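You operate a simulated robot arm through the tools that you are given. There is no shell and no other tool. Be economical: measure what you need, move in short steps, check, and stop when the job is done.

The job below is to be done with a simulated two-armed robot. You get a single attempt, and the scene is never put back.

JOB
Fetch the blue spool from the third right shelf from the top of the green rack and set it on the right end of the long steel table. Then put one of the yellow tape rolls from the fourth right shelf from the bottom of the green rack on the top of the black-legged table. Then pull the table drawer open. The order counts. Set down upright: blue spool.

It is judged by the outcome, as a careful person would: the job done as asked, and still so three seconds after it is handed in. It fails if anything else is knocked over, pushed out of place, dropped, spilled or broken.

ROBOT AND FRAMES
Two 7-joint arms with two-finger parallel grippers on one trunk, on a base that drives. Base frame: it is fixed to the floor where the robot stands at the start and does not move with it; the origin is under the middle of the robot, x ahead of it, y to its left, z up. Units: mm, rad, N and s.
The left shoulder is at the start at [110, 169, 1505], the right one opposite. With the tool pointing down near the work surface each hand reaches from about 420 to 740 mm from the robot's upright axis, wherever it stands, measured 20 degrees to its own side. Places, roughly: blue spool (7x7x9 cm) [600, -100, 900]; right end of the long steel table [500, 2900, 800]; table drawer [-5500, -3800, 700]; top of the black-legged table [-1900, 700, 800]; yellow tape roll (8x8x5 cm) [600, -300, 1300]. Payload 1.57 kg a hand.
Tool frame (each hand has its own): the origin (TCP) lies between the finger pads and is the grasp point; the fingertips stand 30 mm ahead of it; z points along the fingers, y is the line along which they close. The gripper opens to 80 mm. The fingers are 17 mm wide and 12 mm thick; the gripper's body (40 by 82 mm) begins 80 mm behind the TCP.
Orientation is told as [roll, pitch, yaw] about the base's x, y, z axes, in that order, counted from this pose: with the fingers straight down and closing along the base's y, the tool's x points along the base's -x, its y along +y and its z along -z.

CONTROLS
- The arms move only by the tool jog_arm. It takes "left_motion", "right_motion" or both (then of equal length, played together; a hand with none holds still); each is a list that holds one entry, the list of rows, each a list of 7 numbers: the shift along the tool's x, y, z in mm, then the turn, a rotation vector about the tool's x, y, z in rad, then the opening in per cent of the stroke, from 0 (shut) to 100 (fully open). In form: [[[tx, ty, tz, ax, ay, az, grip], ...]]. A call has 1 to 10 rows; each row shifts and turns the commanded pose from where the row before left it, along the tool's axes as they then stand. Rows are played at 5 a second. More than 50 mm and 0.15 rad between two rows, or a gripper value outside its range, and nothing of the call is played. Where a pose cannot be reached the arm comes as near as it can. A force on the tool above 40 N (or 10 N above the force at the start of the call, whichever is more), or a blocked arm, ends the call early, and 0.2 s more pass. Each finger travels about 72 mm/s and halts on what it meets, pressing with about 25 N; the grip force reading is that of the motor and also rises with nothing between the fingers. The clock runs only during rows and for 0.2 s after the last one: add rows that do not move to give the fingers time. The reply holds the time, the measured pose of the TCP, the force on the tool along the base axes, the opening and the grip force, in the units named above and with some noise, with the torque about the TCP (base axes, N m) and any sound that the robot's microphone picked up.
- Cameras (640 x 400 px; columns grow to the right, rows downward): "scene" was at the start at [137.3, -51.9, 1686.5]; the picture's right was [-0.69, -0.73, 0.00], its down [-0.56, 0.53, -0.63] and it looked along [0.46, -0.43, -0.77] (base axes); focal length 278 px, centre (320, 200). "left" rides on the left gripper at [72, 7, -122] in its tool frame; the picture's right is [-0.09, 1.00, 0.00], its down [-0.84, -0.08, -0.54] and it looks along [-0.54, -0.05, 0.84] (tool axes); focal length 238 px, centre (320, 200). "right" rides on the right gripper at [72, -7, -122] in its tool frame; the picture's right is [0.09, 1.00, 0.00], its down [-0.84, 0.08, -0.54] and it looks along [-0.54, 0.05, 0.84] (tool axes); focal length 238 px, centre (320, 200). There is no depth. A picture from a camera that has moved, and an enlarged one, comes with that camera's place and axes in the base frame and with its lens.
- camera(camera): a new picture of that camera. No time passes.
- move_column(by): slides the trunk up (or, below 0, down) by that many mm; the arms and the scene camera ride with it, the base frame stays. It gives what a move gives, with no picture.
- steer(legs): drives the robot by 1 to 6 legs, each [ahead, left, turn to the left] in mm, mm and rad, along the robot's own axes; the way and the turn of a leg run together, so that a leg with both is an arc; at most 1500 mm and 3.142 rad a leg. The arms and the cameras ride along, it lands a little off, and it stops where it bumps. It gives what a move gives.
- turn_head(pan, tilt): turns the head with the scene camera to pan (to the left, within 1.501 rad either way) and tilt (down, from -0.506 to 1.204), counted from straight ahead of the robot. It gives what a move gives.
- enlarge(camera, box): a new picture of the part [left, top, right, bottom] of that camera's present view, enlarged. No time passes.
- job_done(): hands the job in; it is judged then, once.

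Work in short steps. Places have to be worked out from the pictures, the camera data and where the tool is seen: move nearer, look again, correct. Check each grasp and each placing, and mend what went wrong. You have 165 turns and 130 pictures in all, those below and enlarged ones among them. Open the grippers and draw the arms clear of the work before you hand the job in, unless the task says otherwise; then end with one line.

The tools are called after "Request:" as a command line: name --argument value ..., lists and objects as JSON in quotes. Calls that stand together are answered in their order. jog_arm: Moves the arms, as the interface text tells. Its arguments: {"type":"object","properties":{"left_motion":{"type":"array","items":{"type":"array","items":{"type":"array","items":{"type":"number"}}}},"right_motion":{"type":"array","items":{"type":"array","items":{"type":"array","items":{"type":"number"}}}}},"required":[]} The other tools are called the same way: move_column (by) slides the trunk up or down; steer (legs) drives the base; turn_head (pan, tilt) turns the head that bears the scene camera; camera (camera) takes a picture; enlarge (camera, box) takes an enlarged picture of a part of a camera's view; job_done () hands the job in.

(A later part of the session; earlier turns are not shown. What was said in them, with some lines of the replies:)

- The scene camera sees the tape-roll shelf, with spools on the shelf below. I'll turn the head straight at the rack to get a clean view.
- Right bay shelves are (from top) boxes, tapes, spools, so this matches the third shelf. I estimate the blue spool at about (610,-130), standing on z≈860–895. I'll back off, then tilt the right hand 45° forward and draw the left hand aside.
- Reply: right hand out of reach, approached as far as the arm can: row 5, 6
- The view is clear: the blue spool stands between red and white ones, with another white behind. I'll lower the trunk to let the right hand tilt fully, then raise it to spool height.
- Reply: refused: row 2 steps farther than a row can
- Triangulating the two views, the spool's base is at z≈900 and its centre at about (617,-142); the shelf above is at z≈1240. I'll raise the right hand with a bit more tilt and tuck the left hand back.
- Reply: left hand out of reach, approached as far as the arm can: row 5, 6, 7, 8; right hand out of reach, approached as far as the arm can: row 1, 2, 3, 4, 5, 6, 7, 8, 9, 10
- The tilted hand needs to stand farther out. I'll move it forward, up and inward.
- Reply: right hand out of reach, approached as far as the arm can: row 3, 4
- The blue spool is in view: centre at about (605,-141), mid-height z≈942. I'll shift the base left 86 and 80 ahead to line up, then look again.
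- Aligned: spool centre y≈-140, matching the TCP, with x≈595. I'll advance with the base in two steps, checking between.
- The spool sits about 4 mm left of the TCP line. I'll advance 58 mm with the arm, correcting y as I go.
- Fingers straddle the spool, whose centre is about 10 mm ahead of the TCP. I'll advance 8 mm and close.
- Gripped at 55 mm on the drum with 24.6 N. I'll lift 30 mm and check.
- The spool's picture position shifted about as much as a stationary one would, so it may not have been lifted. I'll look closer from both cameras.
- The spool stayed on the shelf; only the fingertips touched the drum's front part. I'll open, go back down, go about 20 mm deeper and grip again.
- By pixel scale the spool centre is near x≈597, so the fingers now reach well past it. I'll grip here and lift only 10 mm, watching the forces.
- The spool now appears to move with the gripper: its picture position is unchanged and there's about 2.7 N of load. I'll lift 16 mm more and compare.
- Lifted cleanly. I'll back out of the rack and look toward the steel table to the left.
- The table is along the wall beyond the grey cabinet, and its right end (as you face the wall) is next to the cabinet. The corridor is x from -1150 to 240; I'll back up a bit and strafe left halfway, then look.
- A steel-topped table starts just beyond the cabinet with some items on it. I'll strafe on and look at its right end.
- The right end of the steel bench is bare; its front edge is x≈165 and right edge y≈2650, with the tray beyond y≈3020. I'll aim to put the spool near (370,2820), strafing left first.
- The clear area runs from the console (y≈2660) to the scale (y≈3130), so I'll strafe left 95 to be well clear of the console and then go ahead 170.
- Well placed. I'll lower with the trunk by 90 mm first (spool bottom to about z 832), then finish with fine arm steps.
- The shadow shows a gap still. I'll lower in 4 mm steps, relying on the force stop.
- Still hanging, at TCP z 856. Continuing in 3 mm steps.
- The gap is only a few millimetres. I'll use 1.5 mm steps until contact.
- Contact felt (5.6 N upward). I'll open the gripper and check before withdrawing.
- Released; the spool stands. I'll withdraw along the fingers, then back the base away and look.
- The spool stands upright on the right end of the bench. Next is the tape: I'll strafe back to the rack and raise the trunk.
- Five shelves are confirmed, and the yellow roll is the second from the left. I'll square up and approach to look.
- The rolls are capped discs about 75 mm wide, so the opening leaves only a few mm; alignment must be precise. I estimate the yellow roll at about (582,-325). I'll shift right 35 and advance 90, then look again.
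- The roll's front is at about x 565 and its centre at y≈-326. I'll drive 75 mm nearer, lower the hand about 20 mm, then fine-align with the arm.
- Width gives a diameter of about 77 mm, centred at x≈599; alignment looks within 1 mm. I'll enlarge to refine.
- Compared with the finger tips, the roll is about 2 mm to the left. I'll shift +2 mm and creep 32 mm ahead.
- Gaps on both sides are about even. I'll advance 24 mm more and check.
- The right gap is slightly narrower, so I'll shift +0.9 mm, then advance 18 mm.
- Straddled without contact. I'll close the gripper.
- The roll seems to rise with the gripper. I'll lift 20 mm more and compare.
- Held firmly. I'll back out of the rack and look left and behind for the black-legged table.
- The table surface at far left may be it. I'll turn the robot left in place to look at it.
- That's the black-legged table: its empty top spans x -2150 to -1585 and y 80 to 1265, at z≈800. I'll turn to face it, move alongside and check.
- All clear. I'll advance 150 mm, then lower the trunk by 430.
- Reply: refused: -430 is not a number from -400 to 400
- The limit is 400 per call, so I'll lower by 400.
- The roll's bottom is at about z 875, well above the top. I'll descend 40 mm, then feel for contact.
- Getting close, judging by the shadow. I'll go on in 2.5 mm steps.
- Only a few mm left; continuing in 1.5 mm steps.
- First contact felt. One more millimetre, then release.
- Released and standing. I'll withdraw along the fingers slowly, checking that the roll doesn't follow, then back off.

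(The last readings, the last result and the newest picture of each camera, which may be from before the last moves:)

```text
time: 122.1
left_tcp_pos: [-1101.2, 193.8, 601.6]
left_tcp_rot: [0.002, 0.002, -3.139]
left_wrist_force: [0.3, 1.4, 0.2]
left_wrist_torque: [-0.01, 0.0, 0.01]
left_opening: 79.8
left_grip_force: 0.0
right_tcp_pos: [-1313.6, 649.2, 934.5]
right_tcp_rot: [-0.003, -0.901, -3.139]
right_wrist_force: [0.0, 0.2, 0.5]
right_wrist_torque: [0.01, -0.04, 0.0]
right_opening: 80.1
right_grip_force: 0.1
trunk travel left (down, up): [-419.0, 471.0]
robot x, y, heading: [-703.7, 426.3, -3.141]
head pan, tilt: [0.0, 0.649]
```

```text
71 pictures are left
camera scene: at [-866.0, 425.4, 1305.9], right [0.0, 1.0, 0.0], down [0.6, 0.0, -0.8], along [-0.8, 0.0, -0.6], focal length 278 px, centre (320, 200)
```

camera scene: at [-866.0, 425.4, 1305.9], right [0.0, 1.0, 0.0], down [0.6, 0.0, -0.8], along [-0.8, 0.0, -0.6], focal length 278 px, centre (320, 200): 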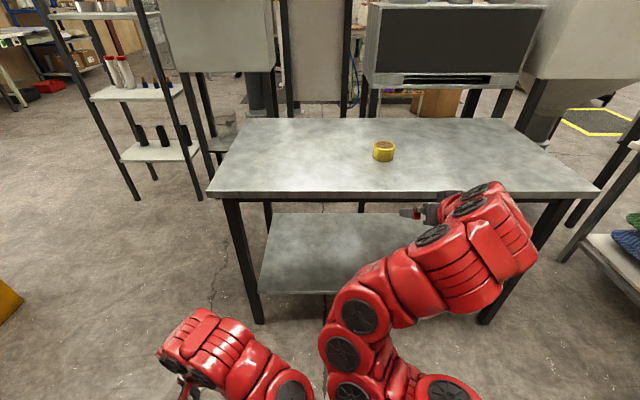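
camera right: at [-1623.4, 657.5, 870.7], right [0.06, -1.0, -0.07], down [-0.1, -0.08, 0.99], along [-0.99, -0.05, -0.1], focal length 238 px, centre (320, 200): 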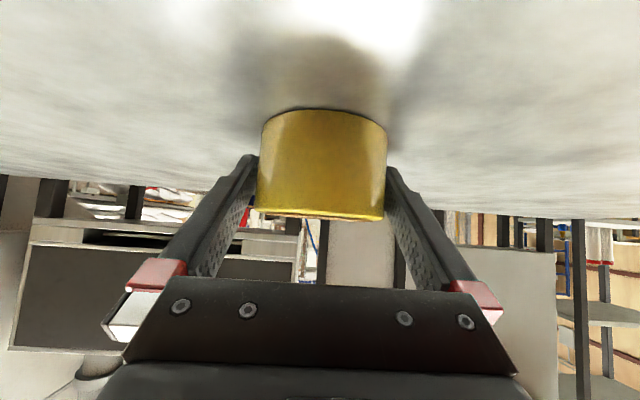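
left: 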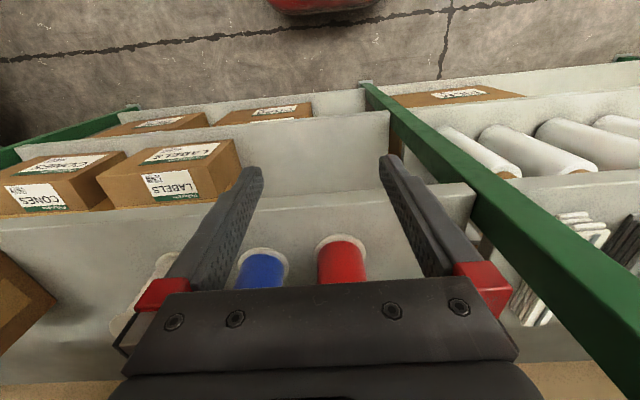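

The tape roll is on the black-legged table. Now the drawer near (-5500,-3800): I'll look in that direction.

Request:
turn_head --pan 0.75 --tilt 0.2

Request:
move_column --by 250

Request:
camera --camera "scene"

```text
time: 123.2
left_tcp_pos: [-1099.9, 194.1, 600.3]
left_tcp_rot: [0.002, 0.003, -3.141]
left_wrist_force: [0.1, -0.1, -0.1]
left_wrist_torque: [-0.01, -0.02, 0.0]
left_opening: 79.9
left_grip_force: 0.1
right_tcp_pos: [-1314.1, 649.5, 933.1]
right_tcp_rot: [-0.004, -0.9, -3.141]
right_wrist_force: [-0.3, 0.2, 1.3]
right_wrist_torque: [0.0, 0.01, 0.0]
right_opening: 79.7
right_grip_force: 0.1
trunk travel left (down, up): [-419.0, 471.0]
robot x, y, heading: [-697.6, 422.8, -3.142]
head pan, tilt: [0.75, 0.201]
```

```text
time: 125.8
left_tcp_pos: [-1100.2, 193.3, 850.8]
left_tcp_rot: [0.001, 0.001, -3.141]
left_wrist_force: [0.9, -0.3, -0.8]
left_wrist_torque: [0.01, -0.01, -0.01]
left_opening: 79.8
left_grip_force: 0.1
right_tcp_pos: [-1313.4, 649.4, 1182.6]
right_tcp_rot: [-0.004, -0.9, -3.139]
right_wrist_force: [0.8, -0.1, -0.3]
right_wrist_torque: [-0.01, 0.01, 0.01]
right_opening: 79.9
right_grip_force: 0.0
trunk travel left (down, up): [-669.0, 221.0]
robot x, y, heading: [-695.1, 425.0, -3.144]
head pan, tilt: [0.75, 0.201]
```

```text
70 pictures are left
camera scene: at [-848.2, 361.9, 1596.7], right [-0.68, 0.73, 0.0], down [0.15, 0.14, -0.98], along [-0.72, -0.67, -0.2], focal length 278 px, centre (320, 200)
```

scene: 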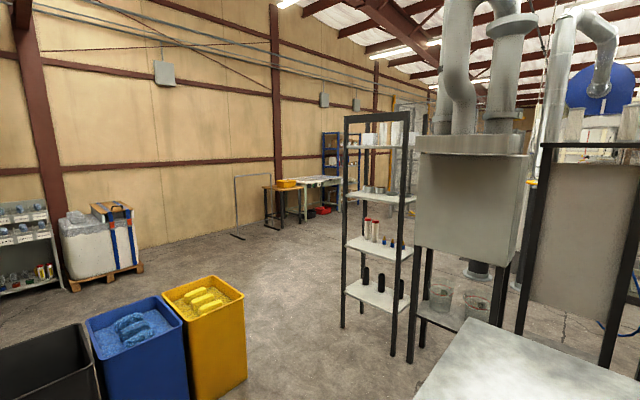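

The target direction falls at about (325,185): tables by the far wall. I'll enlarge there.

Request:
enlarge --camera "scene" --box '[220, 140, 380, 240]'

```text
4.00 times, centred on (300, 190) of scene
camera zoom: at [-848.2, 361.9, 1596.7], right [-0.68, 0.73, 0.0], down [0.15, 0.14, -0.98], along [-0.72, -0.67, -0.2], focal length 1113 px, centre (400, 240)
```

zoom: 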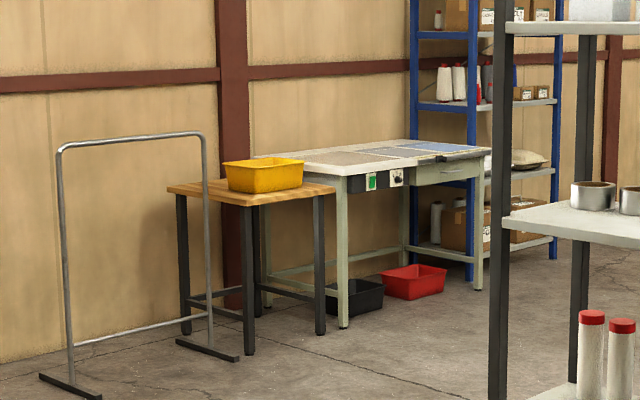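

The drawer table stands by the far wall, its drawer facing +y at about (-5600,-3780). The way between the black shelf and the bins looks narrow, so I'll look further left to plan the path.

Request:
turn_head --pan 1.45 --tilt 0.4

Request:
camera --camera "scene"

```text
time: 126.9
left_tcp_pos: [-1099.4, 193.8, 850.2]
left_tcp_rot: [0.002, 0.001, -3.14]
left_wrist_force: [-0.6, -1.0, -0.3]
left_wrist_torque: [0.04, -0.02, -0.01]
left_opening: 80.1
left_grip_force: 0.0
right_tcp_pos: [-1315.0, 648.4, 1183.5]
right_tcp_rot: [-0.005, -0.9, -3.139]
right_wrist_force: [0.0, 1.2, 0.6]
right_wrist_torque: [0.01, -0.03, 0.0]
right_opening: 80.2
right_grip_force: 0.0
trunk travel left (down, up): [-669.0, 221.0]
robot x, y, heading: [-699.5, 424.5, -3.136]
head pan, tilt: [1.45, 0.4]
```

```text
68 pictures are left
camera scene: at [-791.1, 333.6, 1578.3], right [-0.99, 0.12, 0.0], down [0.05, 0.39, -0.92], along [-0.11, -0.91, -0.39], focal length 278 px, centre (320, 200)
```

scene: 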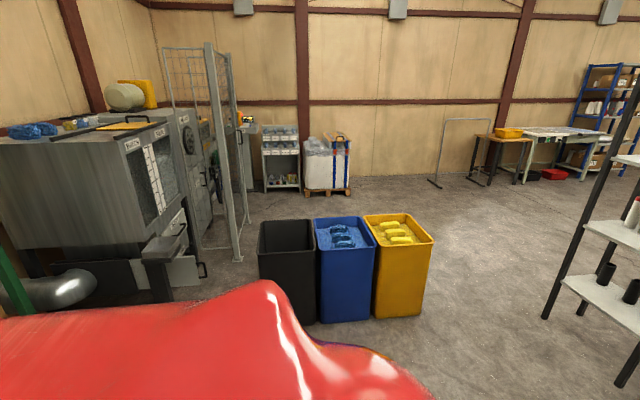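

The bins (top z≈610) occupy x -1700 to -550 with their front at y≈-1110; the black shelf's corner is at (-2590,-977). I'll move to the open floor between them, turn to face -y, and check the gap.

Request:
steer --legs '[[0, 905, 0], [650, 0, 0], [0, 0, 1.571]]'

Request:
turn_head --pan -0.6 --tilt 0.6

Request:
camera --camera "scene"

```text
time: 138.7
left_tcp_pos: [-1121.5, -888.4, 850.7]
left_tcp_rot: [0.001, 0.002, -1.573]
left_wrist_force: [-0.2, 0.0, 0.3]
left_wrist_torque: [-0.01, -0.01, 0.01]
left_opening: 80.1
left_grip_force: 0.1
right_tcp_pos: [-1575.7, -1100.7, 1184.4]
right_tcp_rot: [-0.004, -0.901, -1.571]
right_wrist_force: [0.5, -0.6, 0.0]
right_wrist_torque: [0.02, 0.02, -0.02]
right_opening: 79.9
right_grip_force: 0.0
trunk travel left (down, up): [-669.0, 221.0]
robot x, y, heading: [-1347.4, -489.7, -1.569]
head pan, tilt: [1.45, 0.4]
```

```text
time: 140.7
left_tcp_pos: [-1119.9, -886.9, 850.7]
left_tcp_rot: [0.002, 0.003, -1.572]
left_wrist_force: [-0.2, 0.1, -0.8]
left_wrist_torque: [0.0, 0.01, 0.0]
left_opening: 79.8
left_grip_force: 0.1
right_tcp_pos: [-1576.4, -1100.8, 1183.6]
right_tcp_rot: [-0.005, -0.901, -1.571]
right_wrist_force: [0.5, 0.0, 0.1]
right_wrist_torque: [0.0, -0.01, -0.02]
right_opening: 79.8
right_grip_force: 0.1
trunk travel left (down, up): [-669.0, 221.0]
robot x, y, heading: [-1354.4, -486.5, -1.569]
head pan, tilt: [-0.6, 0.6]
```

```text
67 pictures are left
camera scene: at [-1399.3, -641.1, 1560.0], right [-0.83, 0.56, 0.0], down [0.32, 0.47, -0.83], along [-0.47, -0.68, -0.56], focal length 278 px, centre (320, 200)
```

scene: 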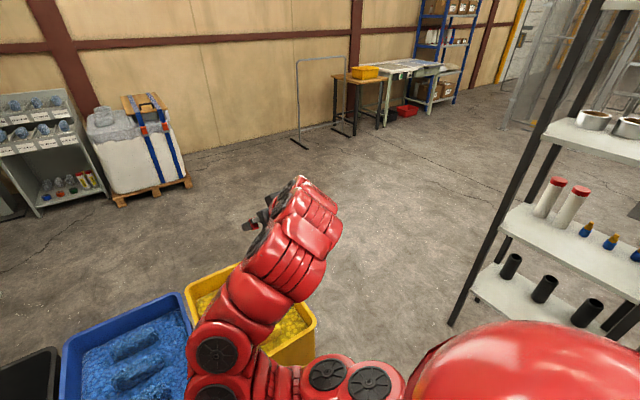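

Gap runs from the bin's edge at x≈-1735 to the shelf at x≈-2590. I'll strafe right to x≈-2135 and look before passing through.

Request:
steer --legs '[[0, -780, 0]]'

Request:
turn_head --pan -0.9 --tilt 0.7

Request:
camera --camera "scene"

Request:
turn_head --pan 0.5 --tilt 0.8

Request:
camera --camera "scene"

```text
time: 144.8
left_tcp_pos: [-1895.8, -885.8, 850.4]
left_tcp_rot: [0.001, 0.003, -1.576]
left_wrist_force: [-0.3, 0.2, 0.0]
left_wrist_torque: [-0.03, 0.0, 0.0]
left_opening: 80.2
left_grip_force: 0.0
right_tcp_pos: [-2351.9, -1098.7, 1183.6]
right_tcp_rot: [-0.004, -0.899, -1.571]
right_wrist_force: [-0.2, 0.0, -0.2]
right_wrist_torque: [0.01, -0.04, 0.01]
right_opening: 79.8
right_grip_force: 0.0
trunk travel left (down, up): [-669.0, 221.0]
robot x, y, heading: [-2124.2, -486.8, -1.573]
head pan, tilt: [-0.6, 0.6]
```

```text
time: 145.6
left_tcp_pos: [-1896.6, -886.7, 850.0]
left_tcp_rot: [0.001, 0.001, -1.573]
left_wrist_force: [-0.1, -0.1, 1.0]
left_wrist_torque: [0.01, 0.01, 0.0]
left_opening: 80.3
left_grip_force: 0.0
right_tcp_pos: [-2352.3, -1099.4, 1183.7]
right_tcp_rot: [-0.005, -0.901, -1.573]
right_wrist_force: [0.1, 0.6, 0.0]
right_wrist_torque: [-0.03, 0.01, 0.02]
right_opening: 80.0
right_grip_force: 0.0
trunk travel left (down, up): [-669.0, 221.0]
robot x, y, heading: [-2125.3, -488.6, -1.575]
head pan, tilt: [-0.901, 0.7]
```

```text
66 pictures are left
camera scene: at [-2190.3, -619.6, 1551.4], right [-0.62, 0.79, 0.0], down [0.51, 0.4, -0.77], along [-0.6, -0.47, -0.64], focal length 278 px, centre (320, 200)
```

scene: 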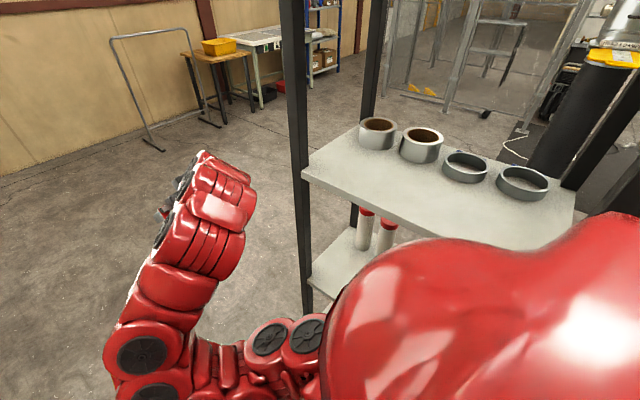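

```text
time: 147.2
left_tcp_pos: [-1895.6, -887.8, 851.1]
left_tcp_rot: [0.001, 0.003, -1.575]
left_wrist_force: [0.1, 0.4, 0.3]
left_wrist_torque: [0.02, 0.01, -0.02]
left_opening: 80.1
left_grip_force: 0.0
right_tcp_pos: [-2352.0, -1098.6, 1183.5]
right_tcp_rot: [-0.006, -0.9, -1.573]
right_wrist_force: [0.0, 0.1, 0.0]
right_wrist_torque: [0.0, 0.0, 0.0]
right_opening: 80.1
right_grip_force: 0.0
trunk travel left (down, up): [-669.0, 221.0]
robot x, y, heading: [-2124.6, -489.1, -1.574]
head pan, tilt: [0.499, 0.799]
```

```text
65 pictures are left
camera scene: at [-2085.4, -637.9, 1543.2], right [-0.88, -0.48, 0.0], down [-0.34, 0.63, -0.7], along [0.33, -0.61, -0.72], focal length 278 px, centre (320, 200)
```

scene: 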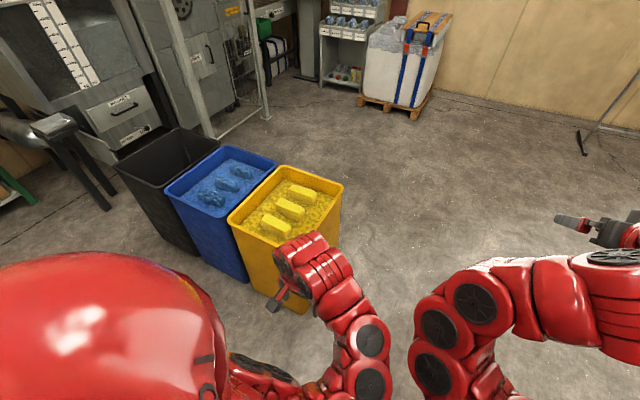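

Right arm clears the shelf post by about 110 mm, and the base clears the bin. I'll drive through.

Request:
steer --legs '[[700, 0, 0], [1000, 0, 0]]'

Request:
turn_head --pan -1.0 --tilt 0.3

Request:
camera --camera "scene"

```text
time: 155.8
left_tcp_pos: [-1889.3, -2591.2, 850.8]
left_tcp_rot: [0.002, 0.0, -1.565]
left_wrist_force: [0.5, -0.3, 0.1]
left_wrist_torque: [-0.02, -0.01, -0.02]
left_opening: 80.2
left_grip_force: 0.0
right_tcp_pos: [-2344.3, -2807.3, 1183.2]
right_tcp_rot: [-0.007, -0.901, -1.565]
right_wrist_force: [0.4, -0.2, 0.2]
right_wrist_torque: [0.02, 0.03, -0.01]
right_opening: 80.1
right_grip_force: 0.0
trunk travel left (down, up): [-669.0, 221.0]
robot x, y, heading: [-2124.5, -2192.5, -1.562]
head pan, tilt: [0.499, 0.799]
```

```text
time: 157.4
left_tcp_pos: [-1888.0, -2590.7, 850.6]
left_tcp_rot: [0.001, 0.001, -1.565]
left_wrist_force: [0.4, -0.1, 0.5]
left_wrist_torque: [0.01, -0.03, 0.02]
left_opening: 80.1
left_grip_force: 0.0
right_tcp_pos: [-2343.2, -2807.3, 1182.8]
right_tcp_rot: [-0.005, -0.901, -1.564]
right_wrist_force: [-0.5, 0.4, -0.5]
right_wrist_torque: [0.02, 0.02, -0.02]
right_opening: 79.9
right_grip_force: 0.0
trunk travel left (down, up): [-669.0, 221.0]
robot x, y, heading: [-2120.6, -2195.1, -1.566]
head pan, tilt: [-1.0, 0.3]
```

```text
64 pictures are left
camera scene: at [-2198.0, -2323.9, 1587.5], right [-0.55, 0.84, 0.0], down [0.25, 0.16, -0.96], along [-0.8, -0.52, -0.3], focal length 278 px, centre (320, 200)
```

scene: 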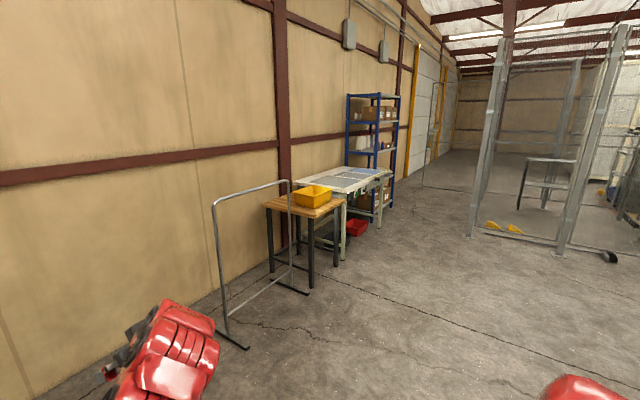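

The route along y≈-2200 is open; the table's front is at y≈-3600, x -4640 to -5780. I'll strafe right to about x=-5250 and look at the drawer.

Request:
steer --legs '[[0, -1450, -0.005], [0, -1450, 0], [0, -230, 0]]'

Request:
turn_head --pan -0.1 --tilt 0.45

Request:
camera --camera "scene"

```text
time: 172.8
left_tcp_pos: [-5021.0, -2596.0, 850.4]
left_tcp_rot: [0.001, 0.003, -1.569]
left_wrist_force: [0.3, 0.5, 0.0]
left_wrist_torque: [-0.02, -0.02, -0.03]
left_opening: 80.0
left_grip_force: 0.1
right_tcp_pos: [-5473.8, -2808.7, 1182.9]
right_tcp_rot: [-0.004, -0.902, -1.567]
right_wrist_force: [0.3, 0.4, 0.1]
right_wrist_torque: [0.01, 0.0, 0.02]
right_opening: 80.2
right_grip_force: 0.0
trunk travel left (down, up): [-669.0, 221.0]
robot x, y, heading: [-5252.8, -2193.9, -1.569]
head pan, tilt: [-1.0, 0.3]
```

```text
time: 174.0
left_tcp_pos: [-5019.2, -2595.2, 850.1]
left_tcp_rot: [0.003, 0.001, -1.569]
left_wrist_force: [-0.1, 0.5, -0.4]
left_wrist_torque: [-0.02, 0.01, 0.01]
left_opening: 79.7
left_grip_force: 0.2
right_tcp_pos: [-5474.8, -2809.4, 1184.4]
right_tcp_rot: [-0.005, -0.899, -1.567]
right_wrist_force: [-0.1, -1.0, -1.2]
right_wrist_torque: [-0.01, 0.01, 0.02]
right_opening: 80.1
right_grip_force: 0.1
trunk travel left (down, up): [-669.0, 221.0]
robot x, y, heading: [-5248.9, -2195.4, -1.572]
head pan, tilt: [-0.099, 0.45]
```

```text
63 pictures are left
camera scene: at [-5258.7, -2368.5, 1573.6], right [-1.0, 0.1, 0.0], down [0.04, 0.43, -0.9], along [-0.09, -0.9, -0.44], focal length 278 px, centre (320, 200)
```

scene: 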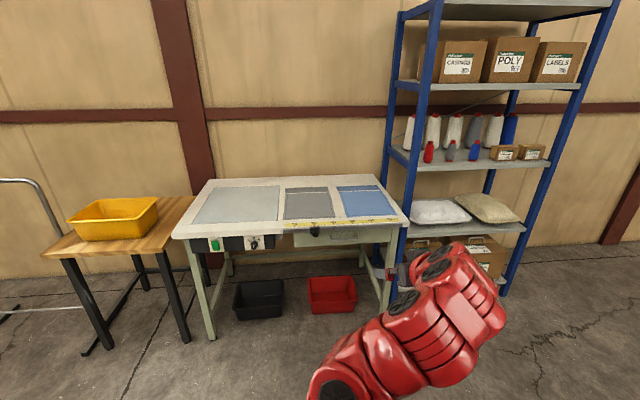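

The drawer is under the table's right half. I'll enlarge to see its handle.

Request:
enlarge --camera "scene" --box '[260, 200, 420, 300]'

```text
4.00 times, centred on (340, 250) of scene
camera zoom: at [-5258.7, -2368.5, 1573.6], right [-1.0, 0.1, 0.0], down [0.04, 0.43, -0.9], along [-0.09, -0.9, -0.44], focal length 1113 px, centre (240, 0)
```

zoom: 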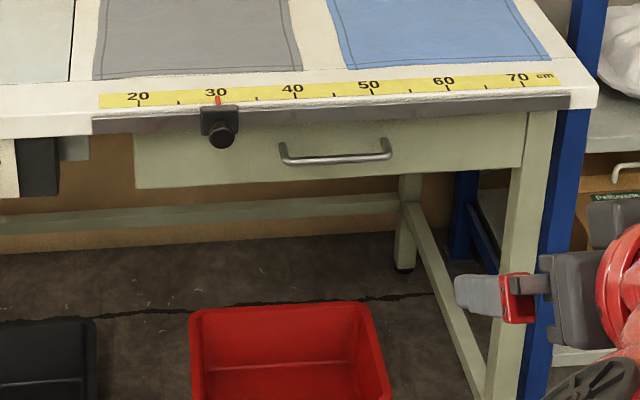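

There's a horizontal bar handle at about (-5510,-3600,750), plus a black ruler stop on the rail to its left that I must not touch. I'll lower the trunk and roll the right gripper 90° so the fingers close vertically on the bar.

Request:
move_column --by -370

Request:
jog_arm --right_motion '[[[0, 0, 0, 0, 0, 0.145, 100], [0, 0, 0, 0, 0, 0.145, 100], [0, 0, 0, 0, 0, 0.145, 100], [0, 0, 0, 0, 0, 0.145, 100], [0, 0, 0, 0, 0, 0.145, 100]]]'

Request:
camera --camera "right"

```text
time: 177.5
left_tcp_pos: [-5020.8, -2595.4, 480.2]
left_tcp_rot: [0.002, 0.0, -1.569]
left_wrist_force: [0.3, 0.1, -1.0]
left_wrist_torque: [0.01, 0.04, -0.02]
left_opening: 80.0
left_grip_force: 0.0
right_tcp_pos: [-5472.7, -2810.2, 814.5]
right_tcp_rot: [-0.005, -0.903, -1.567]
right_wrist_force: [0.0, 0.4, -0.2]
right_wrist_torque: [0.03, -0.02, 0.0]
right_opening: 79.7
right_grip_force: 0.1
trunk travel left (down, up): [-299.0, 591.0]
robot x, y, heading: [-5249.4, -2195.8, -1.566]
head pan, tilt: [-0.099, 0.45]
```

```text
time: 178.7
left_tcp_pos: [-5020.1, -2595.1, 479.8]
left_tcp_rot: [0.001, 0.002, -1.569]
left_wrist_force: [0.2, -0.6, -0.6]
left_wrist_torque: [-0.02, 0.0, 0.0]
left_opening: 79.9
left_grip_force: 0.0
right_tcp_pos: [-5473.9, -2810.3, 813.0]
right_tcp_rot: [0.695, -0.626, -2.531]
right_wrist_force: [-0.6, -0.3, 0.0]
right_wrist_torque: [0.01, -0.02, 0.03]
right_opening: 80.4
right_grip_force: 0.1
trunk travel left (down, up): [-299.0, 591.0]
robot x, y, heading: [-5251.1, -2196.2, -1.567]
head pan, tilt: [-0.099, 0.45]
```

```text
61 pictures are left
camera right: at [-5430.8, -2677.5, 842.3], right [0.81, -0.37, 0.46], down [-0.5, 0.0, 0.87], along [-0.32, -0.93, -0.18], focal length 238 px, centre (320, 200)
```

right: 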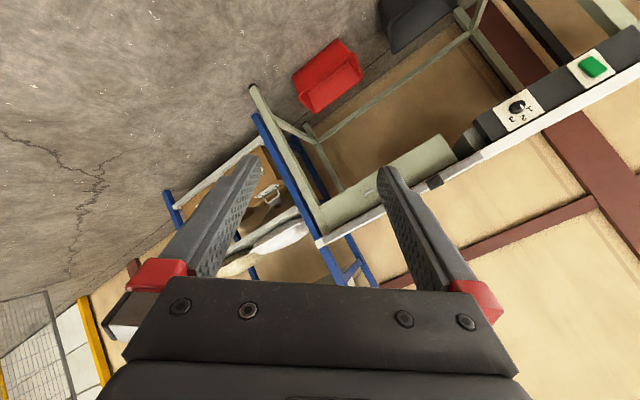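

The roll works with the camera moving to the robot's left. I'll finish the 90° roll and raise the fingers toward horizontal.

Request:
jog_arm --right_motion '[[[0, 0, 0, 0, 0, 0.141, 100], [0, 0, 0, 0, 0, 0.141, 100], [0, 0, 0, 0, 0, 0.141, 100], [0, 0, 0, 0, 0, 0.141, 100], [0, 0, 0, 0, 0, 0.141, 100], [0, 0, 0, 0, 0, 0.141, 100], [0, 0, 0, -0.125, 0, 0, 100], [0, 0, 0, -0.125, 0, 0, 100], [0, 0, 0, -0.125, 0, 0, 100], [0, 0, 0, -0.125, 0, 0, 100]]]'

Request:
camera --camera "right"

```text
time: 180.9
left_tcp_pos: [-5019.7, -2595.5, 480.6]
left_tcp_rot: [0.002, 0.001, -1.569]
left_wrist_force: [-0.6, 0.6, -0.2]
left_wrist_torque: [0.0, -0.01, 0.0]
left_opening: 79.9
left_grip_force: 0.0
right_tcp_pos: [-5475.4, -2811.1, 813.8]
right_tcp_rot: [0.959, -0.002, 3.141]
right_wrist_force: [-0.4, -0.2, -0.6]
right_wrist_torque: [0.01, -0.01, -0.03]
right_opening: 79.8
right_grip_force: 0.0
right hand out of reach, approached as far as the arm can: row 7, 8, 9, 10
trunk travel left (down, up): [-299.0, 591.0]
robot x, y, heading: [-5252.4, -2199.7, -1.571]
head pan, tilt: [-0.099, 0.45]
```

```text
60 pictures are left
camera right: at [-5401.6, -2706.7, 877.3], right [0.09, -0.57, 0.81], down [-0.84, 0.4, 0.38], along [-0.54, -0.72, -0.44], focal length 238 px, centre (320, 200)
```

right: 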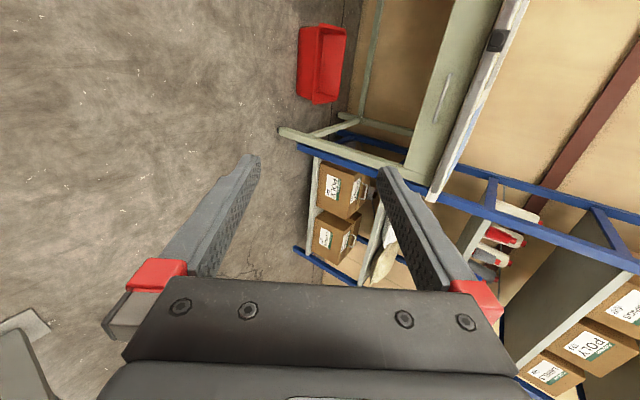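

Tilt is limited at this reach. I'll extend the arm 120 mm ahead, then tilt again.

Request:
jog_arm --right_motion '[[[0, 13, 27.5, 0, 0, 0, 100], [0, 13, 27.5, 0, 0, 0, 100], [0, 13, 27.5, 0, 0, 0, 100], [0, 13, 27.5, 0, 0, 0, 100], [0, 0, 0, -0.12, 0, 0, 100], [0, 0, 0, -0.12, 0, 0, 100], [0, 0, 0, -0.12, 0, 0, 100], [0, 0, 0, -0.08, 0, 0, 100]]]'

Request:
camera --camera "right"

```text
time: 182.7
left_tcp_pos: [-5019.3, -2594.8, 480.9]
left_tcp_rot: [0.002, 0.001, -1.57]
left_wrist_force: [0.5, -0.4, 0.8]
left_wrist_torque: [-0.01, 0.0, 0.02]
left_opening: 80.0
left_grip_force: 0.0
right_tcp_pos: [-5474.9, -2930.2, 794.4]
right_tcp_rot: [1.401, -0.003, 3.14]
right_wrist_force: [-0.2, -0.8, -0.3]
right_wrist_torque: [0.02, 0.01, 0.0]
right_opening: 79.8
right_grip_force: 0.1
trunk travel left (down, up): [-299.0, 591.0]
robot x, y, heading: [-5252.5, -2197.4, -1.568]
head pan, tilt: [-0.099, 0.45]
```

```text
59 pictures are left
camera right: at [-5402.1, -2807.9, 806.2], right [0.09, -0.17, 0.98], down [-0.84, 0.52, 0.17], along [-0.54, -0.84, -0.09], focal length 238 px, centre (320, 200)
```

right: 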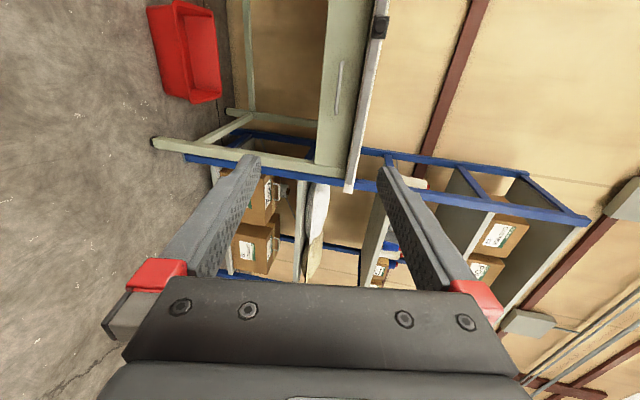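

The fingers are nearly horizontal now. Triangulated, the handle is at about (-5505,-3600,738) and spans x -5432 to -5578. I'll lower 55, strafe 30 right, and drive 480 ahead.

Request:
move_column --by -55

Request:
steer --legs '[[480, -30, 0]]'

Request:
camera --camera "right"

Request:
camera --camera "scene"

```text
time: 183.7
left_tcp_pos: [-5019.6, -2595.8, 426.2]
left_tcp_rot: [0.002, 0.002, -1.57]
left_wrist_force: [0.1, 0.3, 0.5]
left_wrist_torque: [0.01, -0.02, -0.01]
left_opening: 79.8
left_grip_force: 0.1
right_tcp_pos: [-5474.4, -2930.5, 737.3]
right_tcp_rot: [1.4, -0.001, 3.142]
right_wrist_force: [0.4, -0.3, -0.5]
right_wrist_torque: [0.02, 0.03, 0.03]
right_opening: 80.2
right_grip_force: 0.1
trunk travel left (down, up): [-244.0, 646.0]
robot x, y, heading: [-5250.6, -2195.4, -1.574]
head pan, tilt: [-0.099, 0.45]
```

```text
time: 186.5
left_tcp_pos: [-5051.0, -3073.5, 426.4]
left_tcp_rot: [0.001, 0.003, -1.573]
left_wrist_force: [0.4, 1.0, 0.4]
left_wrist_torque: [0.02, 0.0, -0.04]
left_opening: 79.8
left_grip_force: 0.1
right_tcp_pos: [-5506.7, -3406.7, 738.4]
right_tcp_rot: [1.398, -0.001, 3.136]
right_wrist_force: [0.8, -0.3, 0.0]
right_wrist_torque: [0.03, -0.01, 0.01]
right_opening: 80.1
right_grip_force: 0.1
trunk travel left (down, up): [-244.0, 646.0]
robot x, y, heading: [-5281.1, -2671.1, -1.573]
head pan, tilt: [-0.099, 0.45]
```

```text
58 pictures are left
camera right: at [-5433.7, -3284.4, 750.8], right [0.09, -0.17, 0.98], down [-0.83, 0.52, 0.17], along [-0.54, -0.83, -0.09], focal length 238 px, centre (320, 200)
```

right: 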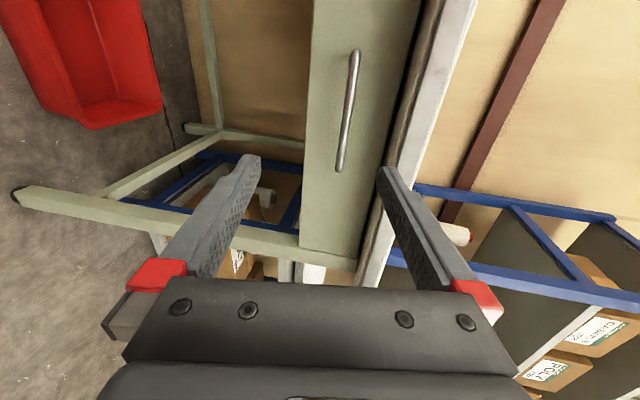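

```text
57 pictures are left
camera scene: at [-5288.6, -2845.6, 1148.5], right [-0.99, 0.1, 0.0], down [0.04, 0.43, -0.9], along [-0.09, -0.9, -0.44], focal length 278 px, centre (320, 200)
```

scene: 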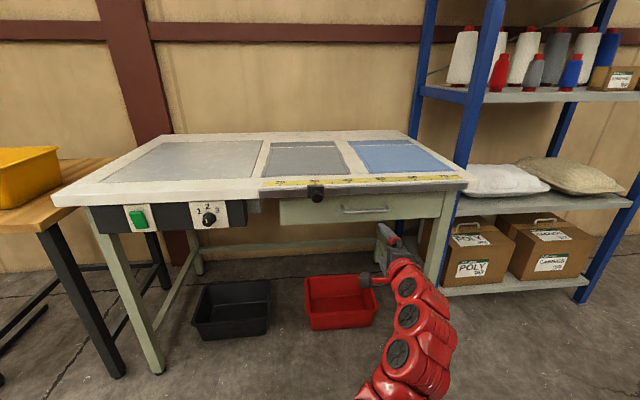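

The handle is confirmed near (-5511,-3603,738), level with the TCP. I'll narrow the opening to 40 mm so the upper finger clears the rail, then drive 120 ahead.

Request:
jog_arm --right_motion '[[[0, 0, 0, 0, 0, 0, 50], [0, 0, 0, 0, 0, 0, 50], [0, 0, 0, 0, 0, 0, 50]]]'

Request:
steer --legs '[[120, 0, 0]]'

Request:
camera --camera "right"

```text
time: 187.3
left_tcp_pos: [-5050.6, -3071.5, 425.6]
left_tcp_rot: [0.001, 0.003, -1.571]
left_wrist_force: [0.1, -0.5, -0.4]
left_wrist_torque: [0.04, 0.04, 0.0]
left_opening: 79.9
left_grip_force: 0.1
right_tcp_pos: [-5505.6, -3406.4, 738.6]
right_tcp_rot: [1.397, -0.001, 3.139]
right_wrist_force: [-0.2, 0.3, 0.6]
right_wrist_torque: [-0.01, 0.0, 0.04]
right_opening: 40.0
right_grip_force: 0.1
trunk travel left (down, up): [-244.0, 646.0]
robot x, y, heading: [-5281.5, -2677.3, -1.574]
head pan, tilt: [-0.099, 0.45]
```

```text
time: 188.6
left_tcp_pos: [-5051.3, -3192.6, 426.2]
left_tcp_rot: [0.002, 0.003, -1.574]
left_wrist_force: [0.4, 0.4, -0.6]
left_wrist_torque: [0.0, 0.01, -0.01]
left_opening: 80.1
left_grip_force: 0.0
right_tcp_pos: [-5508.1, -3525.7, 737.2]
right_tcp_rot: [1.398, -0.001, 3.136]
right_wrist_force: [0.7, -0.2, -0.1]
right_wrist_torque: [-0.01, -0.01, 0.0]
right_opening: 40.2
right_grip_force: 0.2
trunk travel left (down, up): [-244.0, 646.0]
robot x, y, heading: [-5282.9, -2792.3, -1.57]
head pan, tilt: [-0.099, 0.45]
```

```text
56 pictures are left
camera right: at [-5434.8, -3403.2, 750.6], right [0.09, -0.17, 0.98], down [-0.83, 0.53, 0.17], along [-0.54, -0.83, -0.09], focal length 238 px, centre (320, 200)
```

right: 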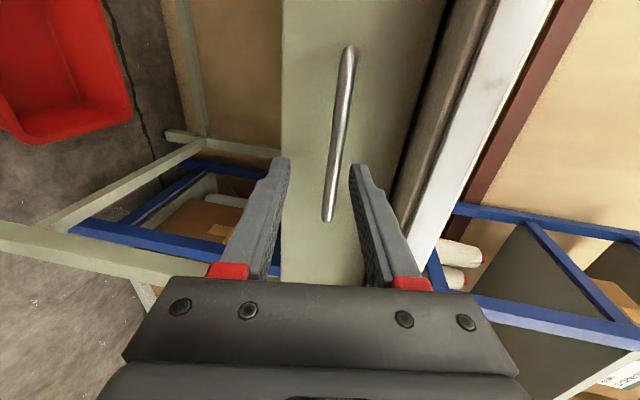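

Bar at y≈-3602, z≈737, between the fingers. I'll advance 62 mm straight with the arm.

Request:
jog_arm --right_motion '[[[0, 3.1, 15.2, 0, 0, 0, 50], [0, 3.1, 15.2, 0, 0, 0, 50], [0, 3.1, 15.2, 0, 0, 0, 50], [0, 3.1, 15.2, 0, 0, 0, 50], [0, 0, 0, 0, 0, 0, 50]]]'

Request:
camera --camera "right"

```text
time: 189.8
left_tcp_pos: [-5051.2, -3191.9, 424.9]
left_tcp_rot: [0.001, 0.002, -1.576]
left_wrist_force: [0.6, 0.7, -0.6]
left_wrist_torque: [-0.01, -0.03, 0.0]
left_opening: 79.9
left_grip_force: 0.1
right_tcp_pos: [-5509.0, -3586.6, 740.3]
right_tcp_rot: [1.4, -0.002, 3.134]
right_wrist_force: [-0.2, -0.3, 0.2]
right_wrist_torque: [-0.03, 0.0, -0.01]
right_opening: 40.1
right_grip_force: 0.0
trunk travel left (down, up): [-244.0, 646.0]
robot x, y, heading: [-5280.5, -2790.0, -1.577]
head pan, tilt: [-0.099, 0.45]
```

```text
55 pictures are left
camera right: at [-5435.6, -3464.8, 752.3], right [0.09, -0.17, 0.98], down [-0.83, 0.53, 0.17], along [-0.55, -0.83, -0.09], focal length 238 px, centre (320, 200)
```

right: 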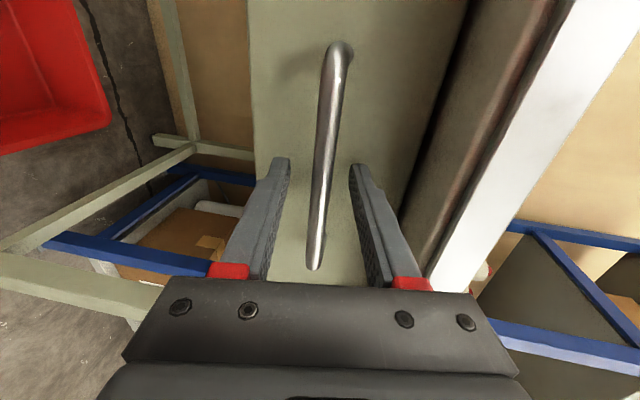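

The bar lies between the fingers without contact. Closing.

Request:
jog_arm --right_motion '[[[0, 0, 0, 0, 0, 0, 25], [0, 0, 0, 0, 0, 0, 0], [0, 0, 0, 0, 0, 0, 0], [0, 0, 0, 0, 0, 0, 0]]]'

Request:
camera --camera "right"

```text
time: 190.8
left_tcp_pos: [-5052.3, -3192.2, 425.6]
left_tcp_rot: [0.001, 0.001, -1.576]
left_wrist_force: [-0.1, -0.2, -0.1]
left_wrist_torque: [-0.03, 0.04, 0.0]
left_opening: 80.0
left_grip_force: 0.1
right_tcp_pos: [-5508.6, -3585.6, 740.0]
right_tcp_rot: [1.401, 0.0, 3.135]
right_wrist_force: [-1.0, -0.5, 5.1]
right_wrist_torque: [-0.04, 0.02, 0.02]
right_opening: 11.7
right_grip_force: 29.0
trunk travel left (down, up): [-244.0, 646.0]
robot x, y, heading: [-5279.9, -2793.2, -1.575]
head pan, tilt: [-0.099, 0.45]
```

```text
54 pictures are left
camera right: at [-5435.4, -3464.4, 752.8], right [0.09, -0.17, 0.98], down [-0.83, 0.53, 0.17], along [-0.55, -0.83, -0.09], focal length 238 px, centre (320, 200)
```

right: 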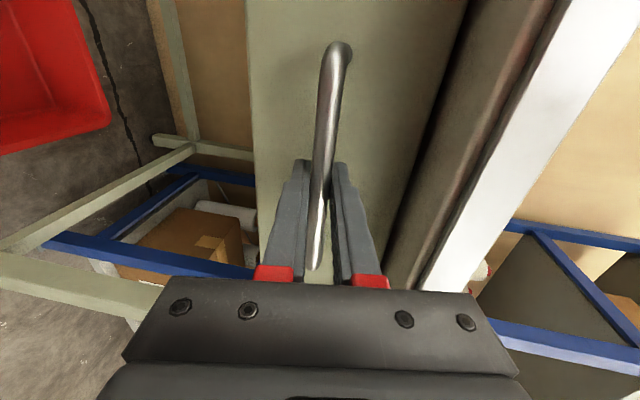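

The bar is gripped (11.7 mm, 29 N). I'll pull 40 mm with the arm and watch the force.

Request:
jog_arm --right_motion '[[[0, -1.7, -9.85, 0, 0, 0, 0], [0, -1.7, -9.85, 0, 0, 0, 0], [0, -1.7, -9.85, 0, 0, 0, 0], [0, -1.7, -9.85, 0, 0, 0, 0]]]'

Request:
camera --camera "right"

Request:
enlarge --camera "scene" --box '[220, 170, 460, 320]'

```text
time: 191.8
left_tcp_pos: [-5051.2, -3192.3, 425.4]
left_tcp_rot: [0.001, 0.001, -1.574]
left_wrist_force: [-0.1, -0.2, -0.8]
left_wrist_torque: [-0.01, -0.01, -0.01]
left_opening: 80.0
left_grip_force: 0.2
right_tcp_pos: [-5509.7, -3547.1, 740.0]
right_tcp_rot: [1.399, -0.003, 3.135]
right_wrist_force: [-4.1, 0.6, 8.9]
right_wrist_torque: [-0.06, -0.03, -0.06]
right_opening: 11.7
right_grip_force: 29.0
trunk travel left (down, up): [-244.0, 646.0]
robot x, y, heading: [-5282.7, -2792.8, -1.572]
head pan, tilt: [-0.099, 0.45]
```

```text
53 pictures are left
camera right: at [-5435.4, -3424.6, 752.9], right [0.09, -0.17, 0.98], down [-0.83, 0.53, 0.17], along [-0.54, -0.83, -0.09], focal length 238 px, centre (320, 200)
```

right: 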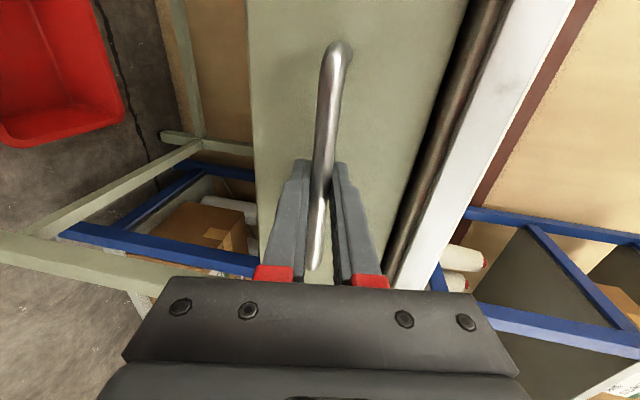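

```text
2.67 times, centred on (340, 245) of scene
camera zoom: at [-5289.1, -2963.3, 1148.8], right [-0.99, 0.1, 0.0], down [0.04, 0.43, -0.9], along [-0.09, -0.9, -0.43], focal length 742 px, centre (267, 80)
```

zoom: 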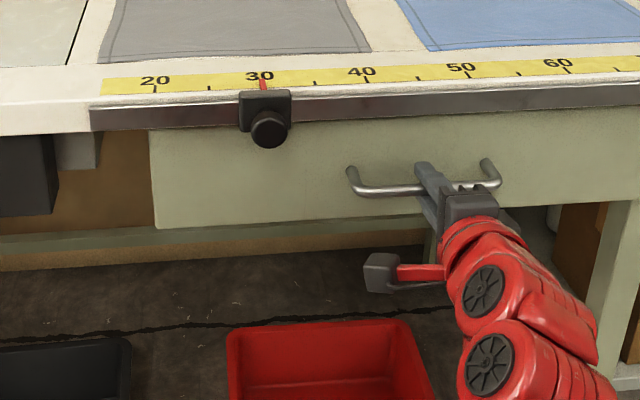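

The drawer is following with a low force. I'll pull further while checking that the ruler stop stays at its mark.

Request:
jog_arm --right_motion '[[[0, -1.7, -9.85, 0, 0, 0, 0], [0, -1.7, -9.85, 0, 0, 0, 0], [0, -1.7, -9.85, 0, 0, 0, 0]]]'

Request:
enlarge --camera "scene" --box '[220, 170, 460, 320]'

```text
time: 192.6
left_tcp_pos: [-5051.7, -3193.3, 426.0]
left_tcp_rot: [0.003, 0.002, -1.575]
left_wrist_force: [0.4, 0.2, 0.1]
left_wrist_torque: [-0.01, 0.0, 0.01]
left_opening: 79.8
left_grip_force: 0.0
right_tcp_pos: [-5508.5, -3517.2, 740.3]
right_tcp_rot: [1.4, -0.001, 3.136]
right_wrist_force: [-3.9, 1.2, 0.9]
right_wrist_torque: [-0.03, 0.0, 0.09]
right_opening: 11.6
right_grip_force: 29.2
trunk travel left (down, up): [-244.0, 646.0]
robot x, y, heading: [-5283.7, -2791.4, -1.572]
head pan, tilt: [-0.099, 0.45]
```

```text
2.67 times, centred on (340, 245) of scene
camera zoom: at [-5289.5, -2964.0, 1148.5], right [-0.99, 0.1, 0.0], down [0.04, 0.43, -0.9], along [-0.09, -0.9, -0.44], focal length 742 px, centre (267, 80)
```

zoom: 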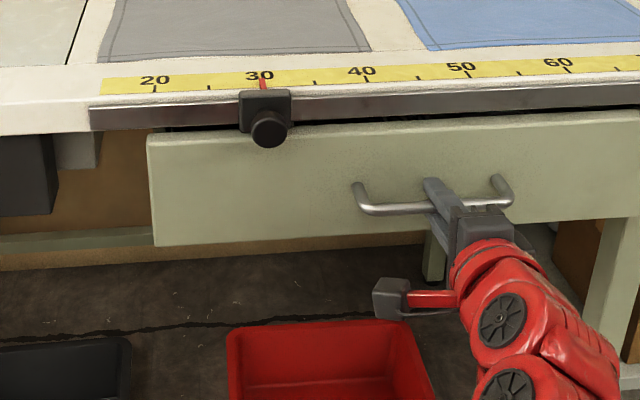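

The drawer is coming out freely and the stop is still at 30. I'll pull another 30 mm and check again.

Request:
jog_arm --right_motion '[[[0, -1.7, -9.85, 0, 0, 0, 0], [0, -1.7, -9.85, 0, 0, 0, 0], [0, -1.7, -9.85, 0, 0, 0, 0]]]'

Request:
enlarge --camera "scene" --box '[220, 170, 460, 320]'

```text
time: 193.4
left_tcp_pos: [-5051.9, -3192.7, 425.8]
left_tcp_rot: [0.002, 0.003, -1.573]
left_wrist_force: [1.3, 1.2, -0.4]
left_wrist_torque: [-0.01, 0.0, 0.01]
left_opening: 79.9
left_grip_force: 0.1
right_tcp_pos: [-5507.8, -3487.4, 739.4]
right_tcp_rot: [1.4, -0.002, 3.134]
right_wrist_force: [-4.8, -0.3, 4.7]
right_wrist_torque: [-0.03, -0.01, 0.12]
right_opening: 11.9
right_grip_force: 29.6
trunk travel left (down, up): [-244.0, 646.0]
robot x, y, heading: [-5280.2, -2789.6, -1.574]
head pan, tilt: [-0.099, 0.45]
```

```text
2.67 times, centred on (340, 245) of scene
camera zoom: at [-5289.4, -2963.7, 1148.7], right [-0.99, 0.1, 0.0], down [0.04, 0.43, -0.9], along [-0.09, -0.9, -0.43], focal length 742 px, centre (267, 80)
```

zoom: 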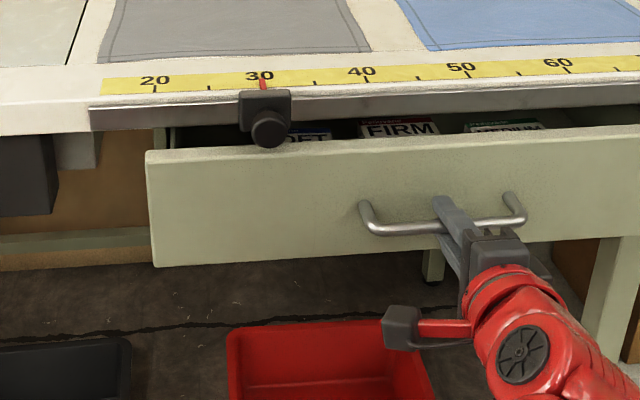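

The drawer has passed under the stop without touching and is about 98 mm open. I'll pull 130 mm more by backing the base.

Request:
steer --legs '[[-130, 0, 0]]'

Request:
camera --camera "scene"

```text
time: 194.7
left_tcp_pos: [-5051.9, -3063.8, 424.9]
left_tcp_rot: [0.002, 0.001, -1.573]
left_wrist_force: [0.6, -0.6, 0.1]
left_wrist_torque: [0.0, -0.01, 0.01]
left_opening: 80.2
left_grip_force: 0.1
right_tcp_pos: [-5508.0, -3357.8, 740.5]
right_tcp_rot: [1.401, -0.002, 3.135]
right_wrist_force: [-8.9, 0.9, 4.9]
right_wrist_torque: [0.04, 0.05, -0.05]
right_opening: 11.5
right_grip_force: 29.5
trunk travel left (down, up): [-244.0, 646.0]
robot x, y, heading: [-5279.1, -2663.7, -1.572]
head pan, tilt: [-0.099, 0.45]
```

```text
49 pictures are left
camera scene: at [-5289.5, -2834.5, 1148.7], right [-0.99, 0.1, 0.0], down [0.04, 0.43, -0.9], along [-0.09, -0.9, -0.43], focal length 278 px, centre (320, 200)
```

scene: 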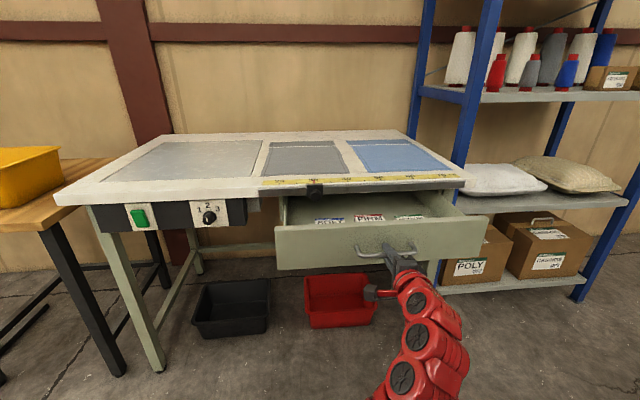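

It's open about 228 mm. I'll pull a bit more with the arm, since the force limit guards against the end stop.

Request:
jog_arm --right_motion '[[[0, -1.7, -9.85, 0, 0, 0, 0], [0, -1.7, -9.85, 0, 0, 0, 0], [0, -1.7, -9.85, 0, 0, 0, 0], [0, -1.7, -9.85, 0, 0, 0, 0], [0, -1.7, -9.85, 0, 0, 0, 0]]]'

```text
time: 195.8
left_tcp_pos: [-5050.9, -3063.2, 425.9]
left_tcp_rot: [0.001, 0.002, -1.576]
left_wrist_force: [-0.3, 0.1, -0.1]
left_wrist_torque: [0.03, 0.01, 0.0]
left_opening: 80.2
left_grip_force: 0.1
right_tcp_pos: [-5509.9, -3338.5, 740.4]
right_tcp_rot: [1.399, -0.003, 3.135]
right_wrist_force: [-4.8, -0.1, 4.6]
right_wrist_torque: [-0.04, 0.09, -0.43]
right_opening: 11.7
right_grip_force: 28.8
right hand out of reach, approached as far as the arm can: row 3, 4, 5
trunk travel left (down, up): [-244.0, 646.0]
robot x, y, heading: [-5277.3, -2666.2, -1.569]
head pan, tilt: [-0.099, 0.45]
```

Out of arm reach, not at a stop. One more 50 mm pull with the base.

Request:
steer --legs '[[-50, 0, 0]]'

Request:
camera --camera "scene"

Request:
camera --camera "right"

```text
time: 196.8
left_tcp_pos: [-5049.9, -3013.1, 425.7]
left_tcp_rot: [0.001, 0.002, -1.574]
left_wrist_force: [-0.3, 0.0, -0.4]
left_wrist_torque: [0.02, -0.01, 0.0]
left_opening: 80.1
left_grip_force: 0.1
right_tcp_pos: [-5507.2, -3287.4, 739.6]
right_tcp_rot: [1.399, -0.003, 3.134]
right_wrist_force: [-8.4, 0.1, 8.3]
right_wrist_torque: [-0.06, -0.07, 0.3]
right_opening: 11.5
right_grip_force: 28.7
trunk travel left (down, up): [-244.0, 646.0]
robot x, y, heading: [-5281.7, -2611.6, -1.573]
head pan, tilt: [-0.099, 0.45]
```

```text
48 pictures are left
camera scene: at [-5289.1, -2783.8, 1148.8], right [-0.99, 0.1, 0.0], down [0.04, 0.43, -0.9], along [-0.09, -0.9, -0.43], focal length 278 px, centre (320, 200)
```

scene: 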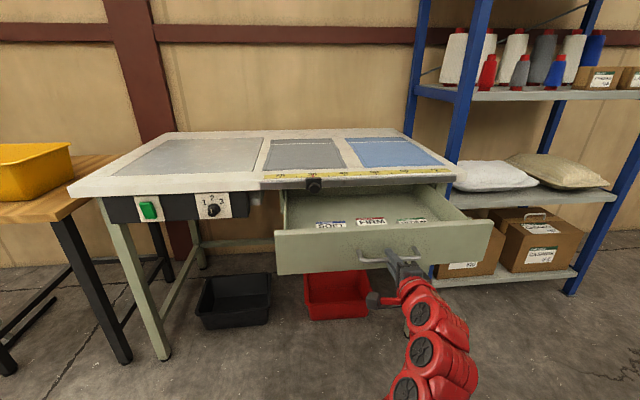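

```text
47 pictures are left
camera right: at [-5434.7, -3165.5, 753.2], right [0.09, -0.17, 0.98], down [-0.83, 0.53, 0.17], along [-0.55, -0.83, -0.09], focal length 238 px, centre (320, 200)
```

right: 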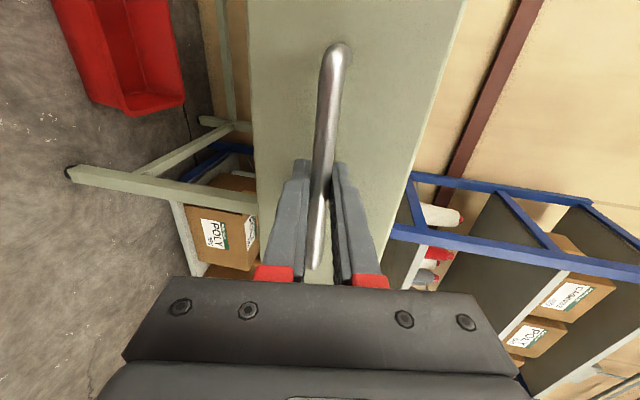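

Open about 298 mm. I'll release with a moderate opening, let it settle, then back straight off.

Request:
jog_arm --right_motion '[[[0, 0, 0, 0, 0, 0, 60], [0, 0, 0, 0, 0, 0, 60], [0, 0, 0, 0, 0, 0, 60], [0, 0, 0, 0, 0, 0, 60]]]'

Request:
steer --legs '[[-400, 0, 0]]'

Request:
camera --camera "scene"

```text
time: 197.8
left_tcp_pos: [-5050.8, -3014.1, 424.7]
left_tcp_rot: [0.003, 0.001, -1.576]
left_wrist_force: [0.2, 0.1, -0.5]
left_wrist_torque: [0.01, -0.02, 0.0]
left_opening: 80.0
left_grip_force: 0.0
right_tcp_pos: [-5509.7, -3287.3, 739.4]
right_tcp_rot: [1.398, -0.004, 3.135]
right_wrist_force: [0.0, -0.7, 0.6]
right_wrist_torque: [-0.01, 0.01, 0.0]
right_opening: 47.9
right_grip_force: 0.0
trunk travel left (down, up): [-244.0, 646.0]
robot x, y, heading: [-5283.3, -2610.1, -1.572]
head pan, tilt: [-0.099, 0.45]
```

```text
time: 200.3
left_tcp_pos: [-5050.3, -2613.2, 424.7]
left_tcp_rot: [0.002, 0.002, -1.573]
left_wrist_force: [-0.3, 0.0, 0.0]
left_wrist_torque: [-0.01, -0.01, 0.0]
left_opening: 80.0
left_grip_force: 0.1
right_tcp_pos: [-5506.1, -2888.1, 740.5]
right_tcp_rot: [1.398, -0.004, 3.135]
right_wrist_force: [-0.2, 0.2, -0.4]
right_wrist_torque: [0.03, 0.03, -0.01]
right_opening: 48.0
right_grip_force: 0.0
trunk travel left (down, up): [-244.0, 646.0]
robot x, y, heading: [-5280.8, -2212.8, -1.573]
head pan, tilt: [-0.099, 0.45]
```

```text
46 pictures are left
camera scene: at [-5287.9, -2384.0, 1148.6], right [-0.99, 0.1, 0.0], down [0.04, 0.43, -0.9], along [-0.09, -0.9, -0.44], focal length 278 px, centre (320, 200)
```

scene: 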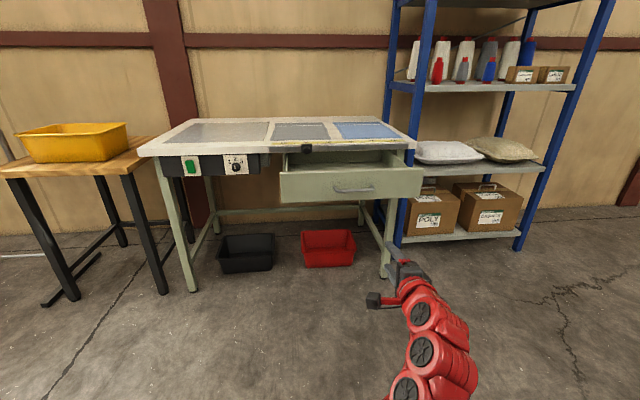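

The drawer stays open, the stop and surroundings are undisturbed, and the arms are clear. Before handing in I'll open the right gripper fully.

Request:
jog_arm --right_motion '[[[0, 0, 0, 0, 0, 0, 100], [0, 0, 0, 0, 0, 0, 100], [0, 0, 0, 0, 0, 0, 100]]]'

Request:
job_done

```text
time: 201.1
left_tcp_pos: [-5049.3, -2612.3, 425.8]
left_tcp_rot: [0.001, 0.003, -1.575]
left_wrist_force: [-0.4, -0.4, -0.1]
left_wrist_torque: [-0.02, -0.04, -0.02]
left_opening: 80.0
left_grip_force: 0.1
right_tcp_pos: [-5506.9, -2887.7, 739.7]
right_tcp_rot: [1.399, -0.003, 3.137]
right_wrist_force: [0.8, -0.2, 0.3]
right_wrist_torque: [-0.04, 0.02, -0.02]
right_opening: 80.1
right_grip_force: 0.0
trunk travel left (down, up): [-244.0, 646.0]
robot x, y, heading: [-5278.8, -2215.8, -1.573]
head pan, tilt: [-0.099, 0.45]
```

```text
The job is handed in.
```

In the order asked, the blue spool stands upright on the right end of the long steel table, one yellow tape roll is on the black-legged table, and the table drawer is open about 300 mm; I saw nothing else disturbed.
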